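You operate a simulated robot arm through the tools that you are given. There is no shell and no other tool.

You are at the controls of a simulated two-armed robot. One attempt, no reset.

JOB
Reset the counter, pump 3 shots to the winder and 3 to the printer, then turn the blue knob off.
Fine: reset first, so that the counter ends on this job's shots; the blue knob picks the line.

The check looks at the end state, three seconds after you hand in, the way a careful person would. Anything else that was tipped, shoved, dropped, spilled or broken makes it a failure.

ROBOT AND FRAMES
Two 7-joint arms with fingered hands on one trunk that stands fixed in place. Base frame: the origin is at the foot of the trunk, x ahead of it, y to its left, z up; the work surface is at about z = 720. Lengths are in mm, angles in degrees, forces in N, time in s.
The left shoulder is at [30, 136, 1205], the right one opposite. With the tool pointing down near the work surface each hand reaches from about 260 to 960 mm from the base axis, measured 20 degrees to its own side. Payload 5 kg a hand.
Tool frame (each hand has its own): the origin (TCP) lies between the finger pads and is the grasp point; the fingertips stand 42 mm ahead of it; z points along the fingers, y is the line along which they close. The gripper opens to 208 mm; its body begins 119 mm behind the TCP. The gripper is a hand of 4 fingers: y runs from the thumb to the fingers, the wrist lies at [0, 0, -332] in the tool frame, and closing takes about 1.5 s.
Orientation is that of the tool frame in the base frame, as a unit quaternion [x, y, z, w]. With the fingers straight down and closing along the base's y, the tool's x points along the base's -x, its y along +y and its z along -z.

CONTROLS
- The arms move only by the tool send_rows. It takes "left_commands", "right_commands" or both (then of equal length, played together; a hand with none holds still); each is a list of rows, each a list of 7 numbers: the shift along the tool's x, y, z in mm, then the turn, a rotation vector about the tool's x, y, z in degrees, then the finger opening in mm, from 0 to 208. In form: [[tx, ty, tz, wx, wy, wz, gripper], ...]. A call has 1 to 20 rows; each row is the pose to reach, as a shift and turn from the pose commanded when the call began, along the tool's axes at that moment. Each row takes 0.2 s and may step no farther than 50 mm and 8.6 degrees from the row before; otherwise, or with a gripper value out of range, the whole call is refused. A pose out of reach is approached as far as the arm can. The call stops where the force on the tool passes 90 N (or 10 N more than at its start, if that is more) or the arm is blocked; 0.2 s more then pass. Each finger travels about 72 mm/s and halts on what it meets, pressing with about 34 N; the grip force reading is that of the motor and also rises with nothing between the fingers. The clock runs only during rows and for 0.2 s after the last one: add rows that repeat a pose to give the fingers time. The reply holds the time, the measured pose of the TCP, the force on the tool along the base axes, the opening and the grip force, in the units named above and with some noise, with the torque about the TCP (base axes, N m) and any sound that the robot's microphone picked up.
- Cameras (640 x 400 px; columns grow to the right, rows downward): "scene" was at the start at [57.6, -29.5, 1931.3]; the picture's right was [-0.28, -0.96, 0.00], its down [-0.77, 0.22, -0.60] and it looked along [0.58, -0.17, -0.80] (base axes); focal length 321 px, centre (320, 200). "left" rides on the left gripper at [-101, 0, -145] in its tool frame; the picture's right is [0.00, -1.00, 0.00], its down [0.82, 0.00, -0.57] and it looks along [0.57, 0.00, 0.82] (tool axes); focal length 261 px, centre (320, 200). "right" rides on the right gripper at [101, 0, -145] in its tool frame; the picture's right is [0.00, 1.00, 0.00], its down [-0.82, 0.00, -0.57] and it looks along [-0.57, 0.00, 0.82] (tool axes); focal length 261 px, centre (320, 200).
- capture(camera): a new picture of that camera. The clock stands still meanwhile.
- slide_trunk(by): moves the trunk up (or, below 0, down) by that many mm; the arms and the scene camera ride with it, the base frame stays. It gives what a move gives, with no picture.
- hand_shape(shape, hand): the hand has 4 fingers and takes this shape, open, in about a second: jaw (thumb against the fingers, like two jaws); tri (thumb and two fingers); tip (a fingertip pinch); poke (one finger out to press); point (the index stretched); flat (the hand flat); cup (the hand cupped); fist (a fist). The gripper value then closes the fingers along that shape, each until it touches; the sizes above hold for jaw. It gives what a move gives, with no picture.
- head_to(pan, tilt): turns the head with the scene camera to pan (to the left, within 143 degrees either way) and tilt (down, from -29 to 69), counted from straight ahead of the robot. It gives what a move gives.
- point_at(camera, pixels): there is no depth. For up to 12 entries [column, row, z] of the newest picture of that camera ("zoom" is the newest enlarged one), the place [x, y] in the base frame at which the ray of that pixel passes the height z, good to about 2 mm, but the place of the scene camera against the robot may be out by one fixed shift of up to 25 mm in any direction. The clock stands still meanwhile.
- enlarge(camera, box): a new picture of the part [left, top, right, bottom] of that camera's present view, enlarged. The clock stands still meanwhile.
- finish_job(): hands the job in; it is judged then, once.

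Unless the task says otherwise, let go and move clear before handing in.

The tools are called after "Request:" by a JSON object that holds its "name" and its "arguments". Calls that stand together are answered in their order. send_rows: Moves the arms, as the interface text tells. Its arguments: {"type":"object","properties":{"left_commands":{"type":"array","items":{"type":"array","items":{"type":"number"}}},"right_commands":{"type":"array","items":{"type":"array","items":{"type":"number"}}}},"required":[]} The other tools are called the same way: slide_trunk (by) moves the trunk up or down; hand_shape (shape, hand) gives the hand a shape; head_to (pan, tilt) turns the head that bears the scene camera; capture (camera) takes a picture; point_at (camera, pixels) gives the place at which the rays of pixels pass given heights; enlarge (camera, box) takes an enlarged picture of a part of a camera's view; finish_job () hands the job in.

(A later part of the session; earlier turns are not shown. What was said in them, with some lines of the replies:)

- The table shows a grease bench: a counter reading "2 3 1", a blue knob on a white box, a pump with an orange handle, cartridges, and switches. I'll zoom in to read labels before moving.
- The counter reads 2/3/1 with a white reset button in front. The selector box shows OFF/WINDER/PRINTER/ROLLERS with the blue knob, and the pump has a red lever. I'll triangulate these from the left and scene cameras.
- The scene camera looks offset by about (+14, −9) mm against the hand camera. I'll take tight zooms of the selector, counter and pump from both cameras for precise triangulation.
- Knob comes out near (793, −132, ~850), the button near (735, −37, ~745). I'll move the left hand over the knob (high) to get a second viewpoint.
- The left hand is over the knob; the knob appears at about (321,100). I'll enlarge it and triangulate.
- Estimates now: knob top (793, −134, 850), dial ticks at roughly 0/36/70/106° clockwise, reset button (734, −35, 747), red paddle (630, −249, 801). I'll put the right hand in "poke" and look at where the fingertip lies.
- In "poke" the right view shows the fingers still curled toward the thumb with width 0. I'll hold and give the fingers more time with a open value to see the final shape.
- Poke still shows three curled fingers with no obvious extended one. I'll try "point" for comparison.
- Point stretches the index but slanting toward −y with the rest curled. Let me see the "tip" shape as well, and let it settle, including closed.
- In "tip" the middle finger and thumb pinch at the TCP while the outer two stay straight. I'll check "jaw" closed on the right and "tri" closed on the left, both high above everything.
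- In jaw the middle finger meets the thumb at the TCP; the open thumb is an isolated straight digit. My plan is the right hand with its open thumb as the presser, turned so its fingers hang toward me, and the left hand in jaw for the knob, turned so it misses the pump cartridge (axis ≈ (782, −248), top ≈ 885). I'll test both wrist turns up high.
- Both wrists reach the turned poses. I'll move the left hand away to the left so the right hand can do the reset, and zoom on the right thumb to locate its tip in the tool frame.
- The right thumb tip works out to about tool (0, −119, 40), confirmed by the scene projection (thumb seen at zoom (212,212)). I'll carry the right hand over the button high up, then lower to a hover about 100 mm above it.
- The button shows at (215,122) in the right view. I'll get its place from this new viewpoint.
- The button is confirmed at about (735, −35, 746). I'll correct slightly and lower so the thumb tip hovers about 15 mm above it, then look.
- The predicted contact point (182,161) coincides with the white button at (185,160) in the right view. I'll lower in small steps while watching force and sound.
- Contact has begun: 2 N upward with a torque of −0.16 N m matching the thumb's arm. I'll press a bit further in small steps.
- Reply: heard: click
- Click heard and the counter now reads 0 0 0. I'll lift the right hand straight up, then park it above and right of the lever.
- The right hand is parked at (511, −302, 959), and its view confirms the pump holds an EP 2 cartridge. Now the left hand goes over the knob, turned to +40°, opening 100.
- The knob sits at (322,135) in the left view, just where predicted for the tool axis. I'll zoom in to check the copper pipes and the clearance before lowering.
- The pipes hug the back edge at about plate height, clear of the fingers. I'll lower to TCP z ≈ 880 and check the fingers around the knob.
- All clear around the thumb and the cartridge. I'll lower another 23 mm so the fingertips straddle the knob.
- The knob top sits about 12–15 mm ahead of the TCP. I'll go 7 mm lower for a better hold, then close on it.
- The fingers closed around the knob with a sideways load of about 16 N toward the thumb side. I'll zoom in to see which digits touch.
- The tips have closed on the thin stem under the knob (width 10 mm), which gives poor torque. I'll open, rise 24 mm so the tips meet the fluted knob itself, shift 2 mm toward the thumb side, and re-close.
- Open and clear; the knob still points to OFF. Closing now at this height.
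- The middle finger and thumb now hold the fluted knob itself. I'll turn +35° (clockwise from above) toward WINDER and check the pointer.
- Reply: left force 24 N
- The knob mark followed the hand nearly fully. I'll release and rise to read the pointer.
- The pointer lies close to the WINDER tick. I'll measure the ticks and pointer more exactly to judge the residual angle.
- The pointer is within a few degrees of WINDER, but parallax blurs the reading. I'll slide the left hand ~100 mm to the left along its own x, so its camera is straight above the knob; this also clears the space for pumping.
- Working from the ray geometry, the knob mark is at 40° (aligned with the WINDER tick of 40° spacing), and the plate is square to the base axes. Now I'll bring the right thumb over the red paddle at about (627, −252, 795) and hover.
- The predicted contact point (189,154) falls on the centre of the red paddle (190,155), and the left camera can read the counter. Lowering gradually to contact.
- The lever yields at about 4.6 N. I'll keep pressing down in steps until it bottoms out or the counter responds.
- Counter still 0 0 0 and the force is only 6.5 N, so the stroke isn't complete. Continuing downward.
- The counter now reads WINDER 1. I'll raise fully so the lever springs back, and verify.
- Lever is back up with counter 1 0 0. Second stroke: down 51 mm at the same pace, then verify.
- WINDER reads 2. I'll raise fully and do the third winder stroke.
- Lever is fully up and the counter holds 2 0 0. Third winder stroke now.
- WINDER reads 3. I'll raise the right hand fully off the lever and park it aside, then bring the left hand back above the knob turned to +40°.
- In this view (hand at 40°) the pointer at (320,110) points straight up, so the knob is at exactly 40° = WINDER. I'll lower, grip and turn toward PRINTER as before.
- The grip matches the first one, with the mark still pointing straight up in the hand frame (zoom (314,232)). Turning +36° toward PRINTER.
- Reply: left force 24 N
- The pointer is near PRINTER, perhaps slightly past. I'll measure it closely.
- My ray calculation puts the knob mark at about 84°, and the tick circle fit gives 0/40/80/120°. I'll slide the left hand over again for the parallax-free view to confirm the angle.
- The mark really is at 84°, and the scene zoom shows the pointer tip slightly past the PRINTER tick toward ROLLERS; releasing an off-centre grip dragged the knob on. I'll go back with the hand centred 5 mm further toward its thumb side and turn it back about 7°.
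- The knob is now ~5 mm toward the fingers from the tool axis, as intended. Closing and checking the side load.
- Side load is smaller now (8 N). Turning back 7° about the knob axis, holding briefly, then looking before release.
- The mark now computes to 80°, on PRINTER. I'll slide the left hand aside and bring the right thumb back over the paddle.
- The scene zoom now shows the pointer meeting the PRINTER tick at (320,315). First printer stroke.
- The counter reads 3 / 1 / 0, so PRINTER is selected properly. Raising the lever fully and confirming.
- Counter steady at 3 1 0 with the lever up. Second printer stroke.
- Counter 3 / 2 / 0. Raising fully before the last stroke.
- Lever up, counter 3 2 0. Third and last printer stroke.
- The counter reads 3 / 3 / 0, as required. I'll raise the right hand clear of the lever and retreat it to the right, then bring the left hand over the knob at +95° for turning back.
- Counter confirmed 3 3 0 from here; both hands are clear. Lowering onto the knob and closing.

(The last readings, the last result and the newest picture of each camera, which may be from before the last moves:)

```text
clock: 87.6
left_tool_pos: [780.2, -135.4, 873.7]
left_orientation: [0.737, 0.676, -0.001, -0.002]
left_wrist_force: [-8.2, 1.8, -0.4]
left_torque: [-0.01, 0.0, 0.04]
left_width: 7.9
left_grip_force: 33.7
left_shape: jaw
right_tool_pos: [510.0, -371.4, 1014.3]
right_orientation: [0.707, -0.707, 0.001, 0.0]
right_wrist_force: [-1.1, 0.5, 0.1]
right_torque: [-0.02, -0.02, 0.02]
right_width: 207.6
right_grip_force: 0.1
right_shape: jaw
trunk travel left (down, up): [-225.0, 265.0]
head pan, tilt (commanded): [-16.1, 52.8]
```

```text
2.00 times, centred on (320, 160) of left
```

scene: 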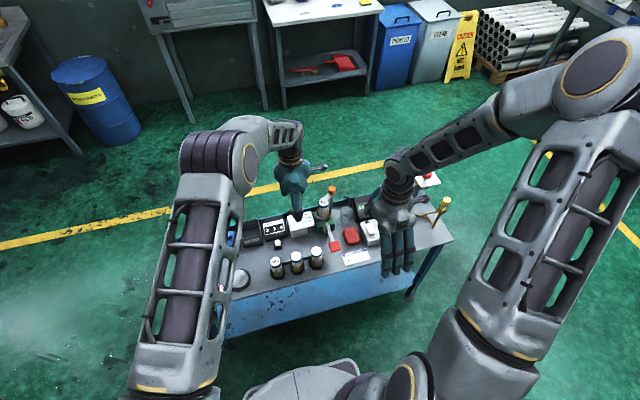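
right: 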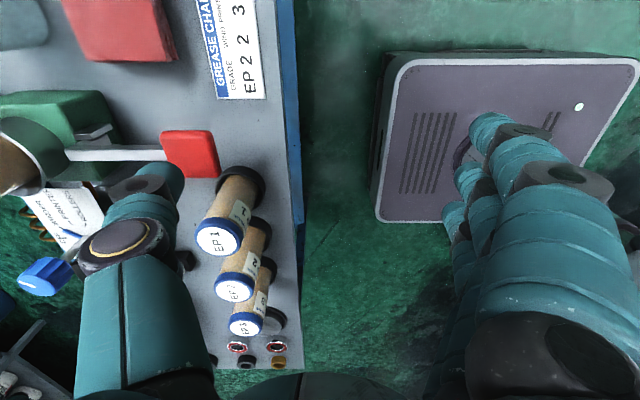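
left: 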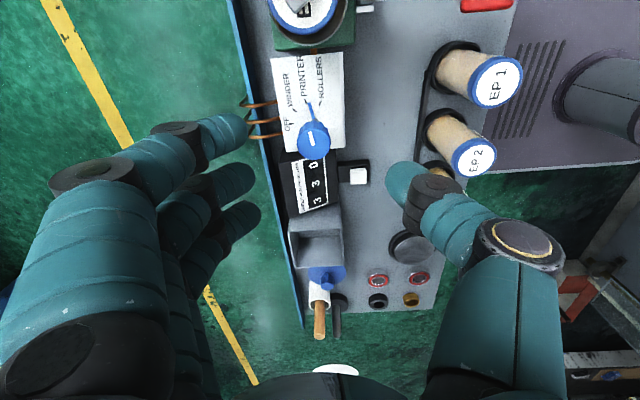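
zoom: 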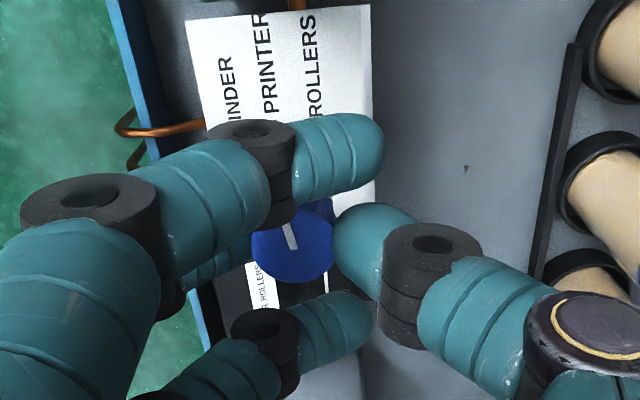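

Gripped. Turning back −45° about the knob axis.

Request:
{"name": "send_rows", "arguments": {"left_commands": [[-0.9, 0.1, 0, 0, 0, -7.5, 20], [-1.8, 0.2, 0, 0, 0, -15, 20], [-2.7, 0.5, 0, 0, 0, -22.5, 20], [-3.5, 0.9, 0, 0, 0, -30, 20], [-4.3, 1.5, 0, 0, 0, -37.5, 20], [-5, 2, 0, 0, 0, -45, 20], [-5, 2, 0, 0, 0, -45, 20]]}}

Request:
{"name": "enlarge", "arguments": {"camera": "left", "box": [220, 60, 420, 260]}}

Request:
{"name": "send_rows", "arguments": {"left_commands": [[0, 0, 0, 0, 0, 0, 30], [0, 0, 0, 0, 0, 0, 50], [0, 0, 0, 0, 0, 0, 75], [0, 0, 0, 0, 0, 0, 100], [0, 0, 0, 0, 0, 0, 100], [0, 0, 0, 0, 0, 0, 100], [0, 0, -20, 0, 0, 0, 100], [0, 0, -50, 0, 0, 0, 100], [0, 0, -71, 0, 0, 0, 100], [0, 0, -71, 0, 0, 0, 100]]}}

Request:
{"name": "enlarge", "arguments": {"camera": "left", "box": [265, 60, 393, 160]}}

```text
clock: 89.2
left_tool_pos: [783.6, -141.4, 874.2]
left_orientation: [0.422, 0.906, 0.0, 0.0]
left_wrist_force: [-13.7, -4.2, -9.2]
left_torque: [-0.06, 0.3, 0.03]
left_width: 7.6
left_grip_force: 34.4
left_shape: jaw
right_tool_pos: [509.6, -371.1, 1012.7]
right_orientation: [-0.707, 0.707, 0.0, 0.0]
right_wrist_force: [-0.4, 0.2, 0.1]
right_torque: [-0.04, 0.0, 0.0]
right_width: 208.0
right_grip_force: 0.1
right_shape: jaw
trunk travel left (down, up): [-225.0, 265.0]
head pan, tilt (commanded): [-16.1, 52.8]
```

```text
2.00 times, centred on (320, 160) of left
```

zoom: 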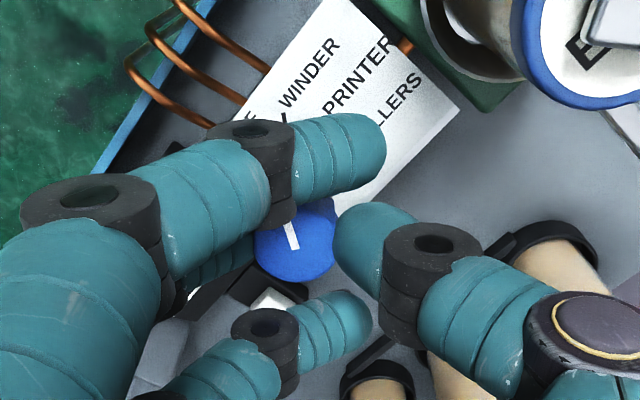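

```text
clock: 91.4
left_tool_pos: [783.9, -140.2, 942.9]
left_orientation: [0.423, 0.906, 0.0, -0.001]
left_wrist_force: [-0.3, -0.3, 0.7]
left_torque: [-0.01, 0.07, -0.01]
left_width: 99.0
left_grip_force: 0.1
left_shape: jaw
right_tool_pos: [511.2, -371.6, 1012.6]
right_orientation: [0.707, -0.707, 0.0, 0.0]
right_wrist_force: [0.3, -0.1, -0.2]
right_torque: [0.02, 0.04, 0.0]
right_width: 207.8
right_grip_force: 0.0
right_shape: jaw
trunk travel left (down, up): [-225.0, 265.0]
head pan, tilt (commanded): [-16.1, 52.8]
```

```text
4.00 times, centred on (329, 110) of left
```

zoom: 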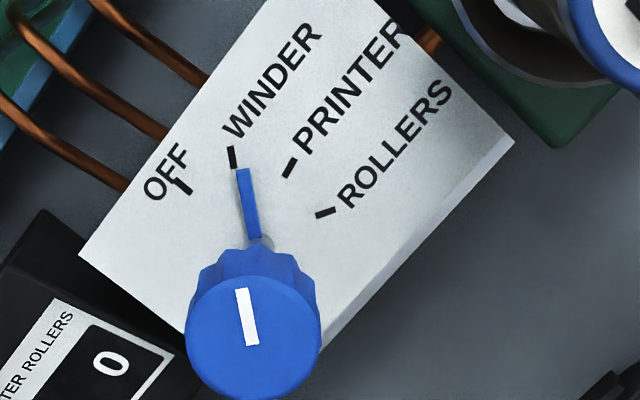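

The knob is at about 41°, back at WINDER. I'll re-grip from +90° and turn the remaining −43° to OFF.

Request:
{"name": "send_rows", "arguments": {"left_commands": [[0.9, 0.3, 0, 0, 0, 8, 100], [1.8, 0.7, 0, 0, 0, 16, 100], [2.7, 1, 0, 0, 0, 24, 100], [3.6, 1.4, 0, 0, 0, 32, 100], [4.5, 1.7, 0, 0, 0, 40, 100], [4.5, 1.7, 25, 0, 0, 40, 100], [4.5, 1.7, 50, 0, 0, 40, 100], [4.5, 1.7, 64, 0, 0, 40, 100], [4.5, 1.7, 69, 0, 0, 40, 100], [4.5, 1.7, 69, 0, 0, 40, 80], [4.5, 1.7, 69, 0, 0, 40, 60], [4.5, 1.7, 69, 0, 0, 40, 45], [4.5, 1.7, 69, 0, 0, 40, 30], [4.5, 1.7, 69, 0, 0, 40, 20], [4.5, 1.7, 69, 0, 0, 40, 20], [4.5, 1.7, 69, 0, 0, 40, 20]]}}

Request:
{"name": "enlarge", "arguments": {"camera": "left", "box": [220, 60, 420, 260]}}

```text
clock: 94.8
left_tool_pos: [780.5, -136.0, 875.8]
left_orientation: [0.707, 0.707, -0.001, -0.001]
left_wrist_force: [-9.0, 0.2, -1.1]
left_torque: [-0.01, -0.03, -0.01]
left_width: 7.9
left_grip_force: 33.6
left_shape: jaw
right_tool_pos: [509.3, -372.3, 1013.1]
right_orientation: [-0.707, 0.707, 0.001, 0.0]
right_wrist_force: [0.1, -0.6, -0.4]
right_torque: [0.0, -0.01, -0.04]
right_width: 208.0
right_grip_force: 0.0
right_shape: jaw
trunk travel left (down, up): [-225.0, 265.0]
head pan, tilt (commanded): [-16.1, 52.8]
```

```text
2.00 times, centred on (320, 160) of left
```

zoom: 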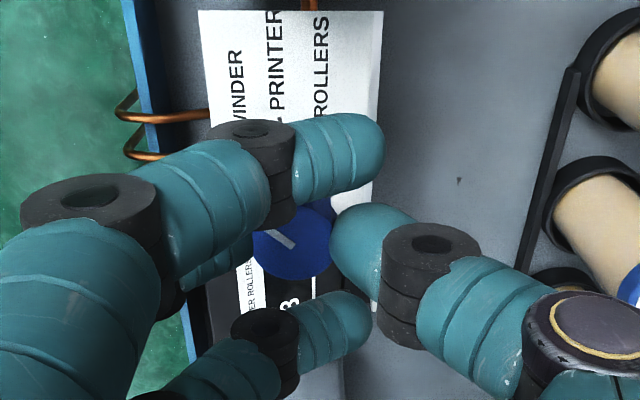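

Gripped at +90°. Turning −45° to OFF about the knob axis, then checking before release.

Request:
{"name": "send_rows", "arguments": {"left_commands": [[-0.9, 0.1, 0, 0, 0, -7.5, 20], [-1.8, 0.2, 0, 0, 0, -15, 20], [-2.7, 0.5, 0, 0, 0, -22.5, 20], [-3.5, 0.9, 0, 0, 0, -30, 20], [-4.3, 1.5, 0, 0, 0, -37.5, 20], [-5, 2, 0, 0, 0, -45, 20], [-5, 2, 0, 0, 0, -45, 20]]}}

Request:
{"name": "enlarge", "arguments": {"camera": "left", "box": [220, 60, 420, 260]}}

Request:
{"name": "send_rows", "arguments": {"left_commands": [[0, 0, 0, 0, 0, 0, 30], [0, 0, 0, 0, 0, 0, 50], [0, 0, 0, 0, 0, 0, 75], [0, 0, 0, 0, 0, 0, 100], [0, 0, 0, 0, 0, 0, 100], [0, 0, 0, 0, 0, 0, 100], [0, 0, -20, 0, 0, 0, 100], [0, 0, -50, 0, 0, 0, 100], [0, 0, -71, 0, 0, 0, 100], [0, 0, -71, 0, 0, 0, 100]]}}

Request:
{"name": "enlarge", "arguments": {"camera": "left", "box": [265, 60, 393, 160]}}

```text
clock: 96.4
left_tool_pos: [783.4, -141.8, 876.0]
left_orientation: [0.382, 0.924, 0.0, -0.001]
left_wrist_force: [-17.6, -3.6, -9.7]
left_torque: [-0.03, 0.4, -0.37]
left_width: 7.7
left_grip_force: 34.3
left_shape: jaw
right_tool_pos: [508.7, -370.8, 1013.2]
right_orientation: [-0.707, 0.707, 0.0, 0.0]
right_wrist_force: [0.3, -0.2, -0.3]
right_torque: [-0.01, -0.01, -0.01]
right_width: 207.9
right_grip_force: 0.0
right_shape: jaw
trunk travel left (down, up): [-225.0, 265.0]
head pan, tilt (commanded): [-16.1, 52.8]
```

```text
2.00 times, centred on (320, 160) of left
```

zoom: 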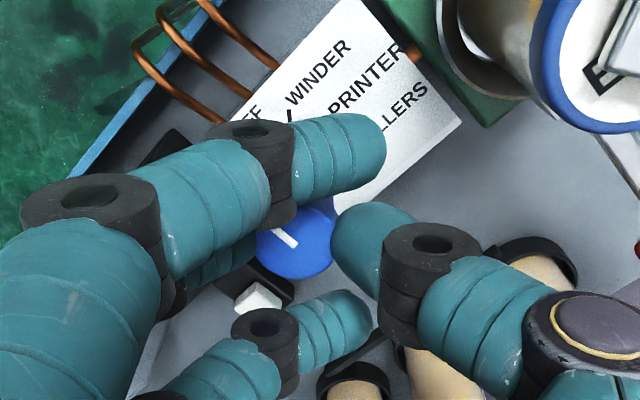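

```text
clock: 98.6
left_tool_pos: [783.7, -140.8, 948.4]
left_orientation: [0.383, 0.924, 0.0, -0.001]
left_wrist_force: [-0.2, 0.0, 0.0]
left_torque: [-0.04, 0.0, -0.02]
left_width: 99.3
left_grip_force: 0.1
left_shape: jaw
right_tool_pos: [509.3, -370.8, 1012.1]
right_orientation: [0.707, -0.707, 0.0, 0.0]
right_wrist_force: [1.1, 0.1, -0.3]
right_torque: [0.04, -0.01, 0.0]
right_width: 208.1
right_grip_force: 0.1
right_shape: jaw
trunk travel left (down, up): [-225.0, 265.0]
head pan, tilt (commanded): [-16.1, 52.8]
```

```text
4.00 times, centred on (329, 110) of left
```

zoom: 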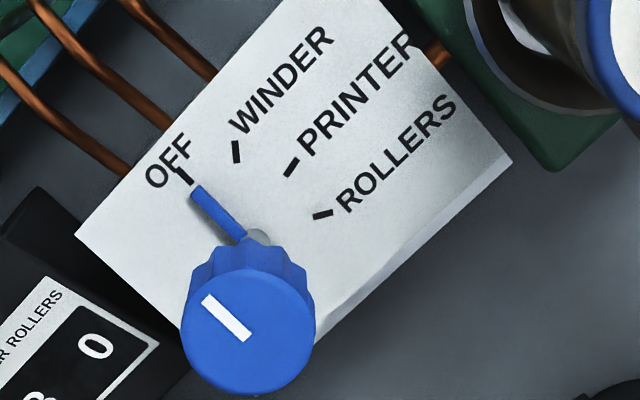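

The torque spike showed the knob reached its stop, and the pointer now aims at the OFF tick (zoom (185,175)), computing to ~2°. I'll lift and retreat the left hand, then do a last inspection.

Request:
{"name": "send_rows", "arguments": {"left_commands": [[0, 0, -45, 0, 0, 0, 100], [0, 0, -90, 0, 0, 0, 100], [0, 0, -135, 0, 0, 0, 100], [20, 15, -160, 0, 0, 0, 110], [55, 42, -170, 0, 0, 0, 130], [90, 69, -170, 0, 0, 0, 150], [125, 96, -170, 0, 0, 0, 170], [160, 122, -170, 0, 0, 0, 190], [195, 149, -170, 0, 0, 0, 208], [230, 176, -170, 0, 0, 0, 208], [230, 176, -170, 0, 0, 0, 208]]}}

Request:
{"name": "capture", "arguments": {"camera": "scene"}}

Request:
{"name": "enlarge", "arguments": {"camera": "scene", "box": [255, 180, 345, 250]}}

Request:
{"name": "capture", "arguments": {"camera": "left"}}

Request:
{"name": "capture", "arguments": {"camera": "right"}}

```text
clock: 101.0
left_tool_pos: [748.2, 143.4, 1116.4]
left_orientation: [0.384, 0.923, 0.0, 0.001]
left_wrist_force: [0.1, -0.5, 0.1]
left_torque: [0.09, 0.03, -0.03]
left_width: 207.8
left_grip_force: 0.1
left_shape: jaw
right_tool_pos: [508.9, -372.3, 1012.6]
right_orientation: [-0.707, 0.707, 0.0, 0.0]
right_wrist_force: [0.8, -0.8, -0.3]
right_torque: [0.08, 0.0, 0.0]
right_width: 208.0
right_grip_force: 0.0
right_shape: jaw
trunk travel left (down, up): [-225.0, 265.0]
head pan, tilt (commanded): [-16.1, 52.8]
```

```text
taken
```

scene: 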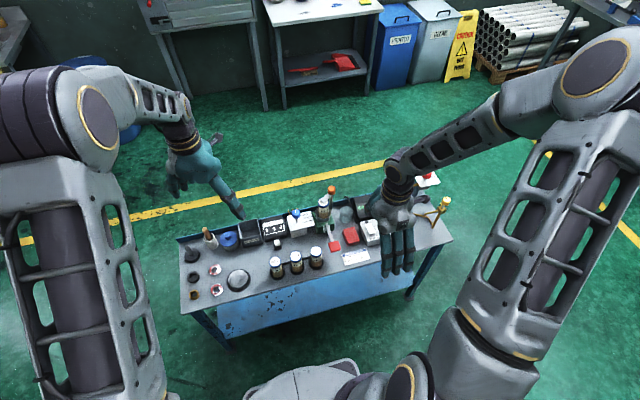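

```text
5.71 times, centred on (300, 215) of scene
```

zoom: 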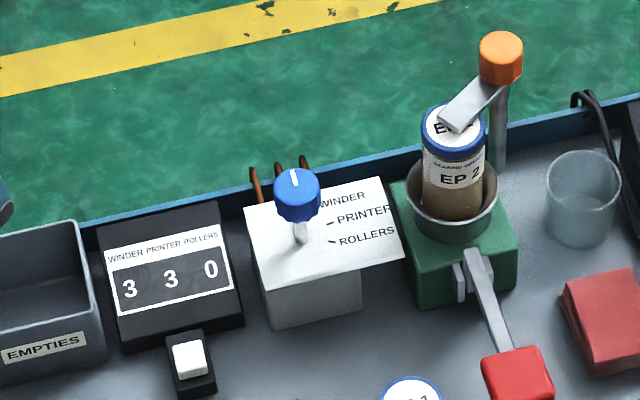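

```text
taken
```

left: 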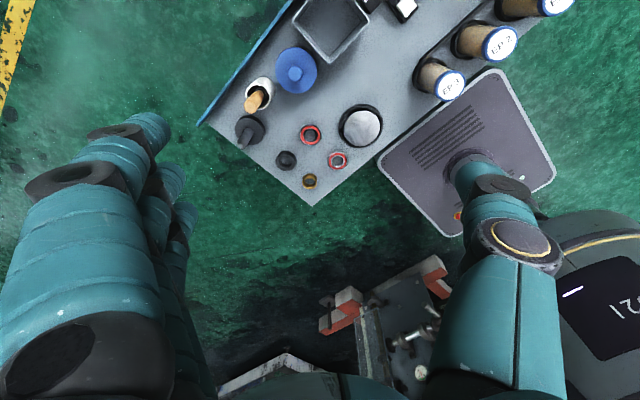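

```text
taken
```

right: 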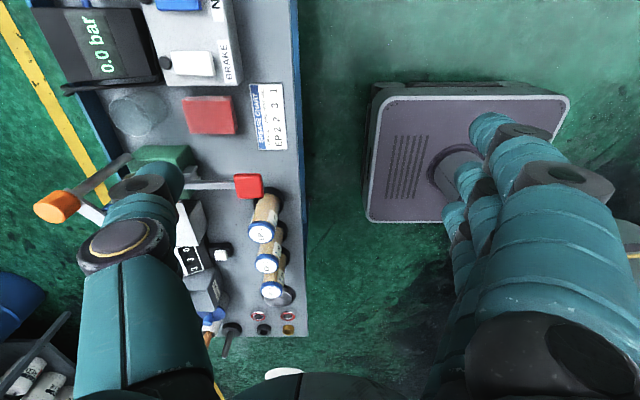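

Request:
{"name": "enlarge", "arguments": {"camera": "scene", "box": [270, 180, 334, 230]}}

Request:
{"name": "enlarge", "arguments": {"camera": "scene", "box": [170, 170, 330, 310]}}

Request:
{"name": "enlarge", "arguments": {"camera": "scene", "box": [310, 160, 470, 280]}}

```text
8.00 times, centred on (302, 205) of scene
```

zoom: 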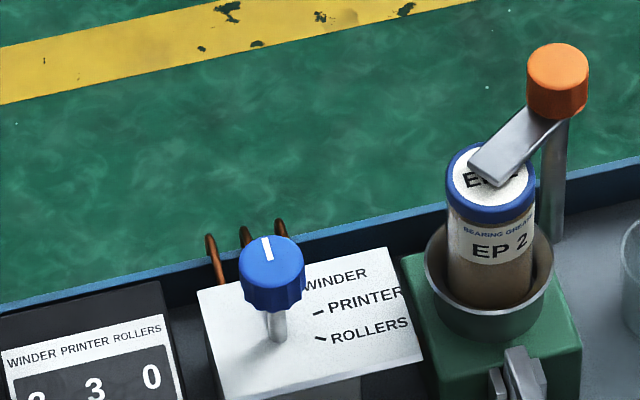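

```text
2.86 times, centred on (250, 240) of scene
```

zoom: 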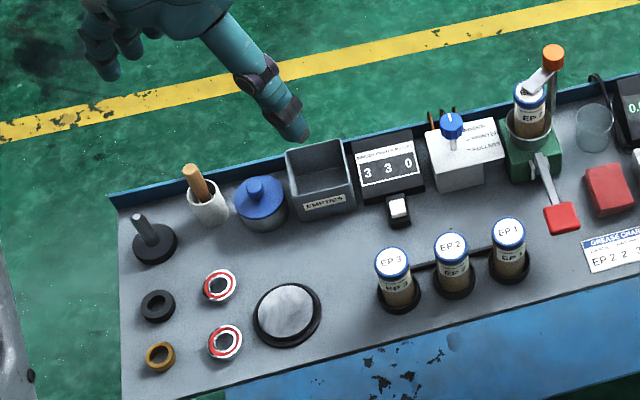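

```text
3.33 times, centred on (390, 220) of scene
```

zoom: 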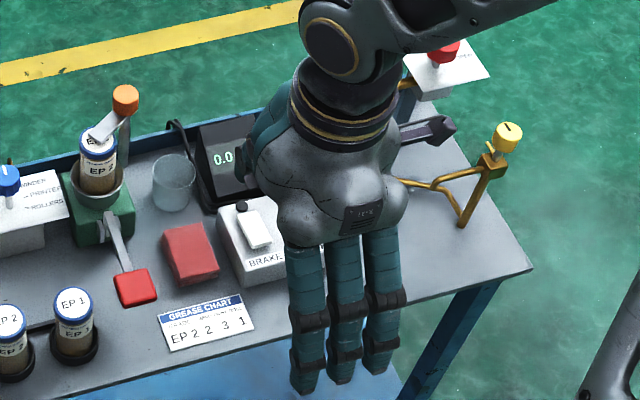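

The counter reads 3 3 0 and the knob mark (zoom (266,250)) points at OFF as it did at the start. The lever is up, and every other item stands where it began with both hands clear, so I'm handing in.

Request:
{"name": "finish_job", "arguments": {}}

```text
The job is handed in.
```

The job is done and handed in. The counter ended on 3 winder, 3 printer and 0 rollers, and the blue knob is back at OFF.

- **Reset:** I pressed the counter's white button first. It clicked and all three digits went to zero.
- **Winder:** With the knob on WINDER I gave the red pump lever three full strokes, and the counter went up by one each time.
- **Printer:** The knob went a few degrees past PRINTER when I let go of it. I turned it back before pumping, then gave three strokes that all counted under PRINTER.
- **Knob off:** I turned the knob back to its stop. By my measurement it sits within about 2 degrees of OFF.

In the last pictures the pump lever was up, everything else looked to be where it started, and both hands were open and clear of the bench.
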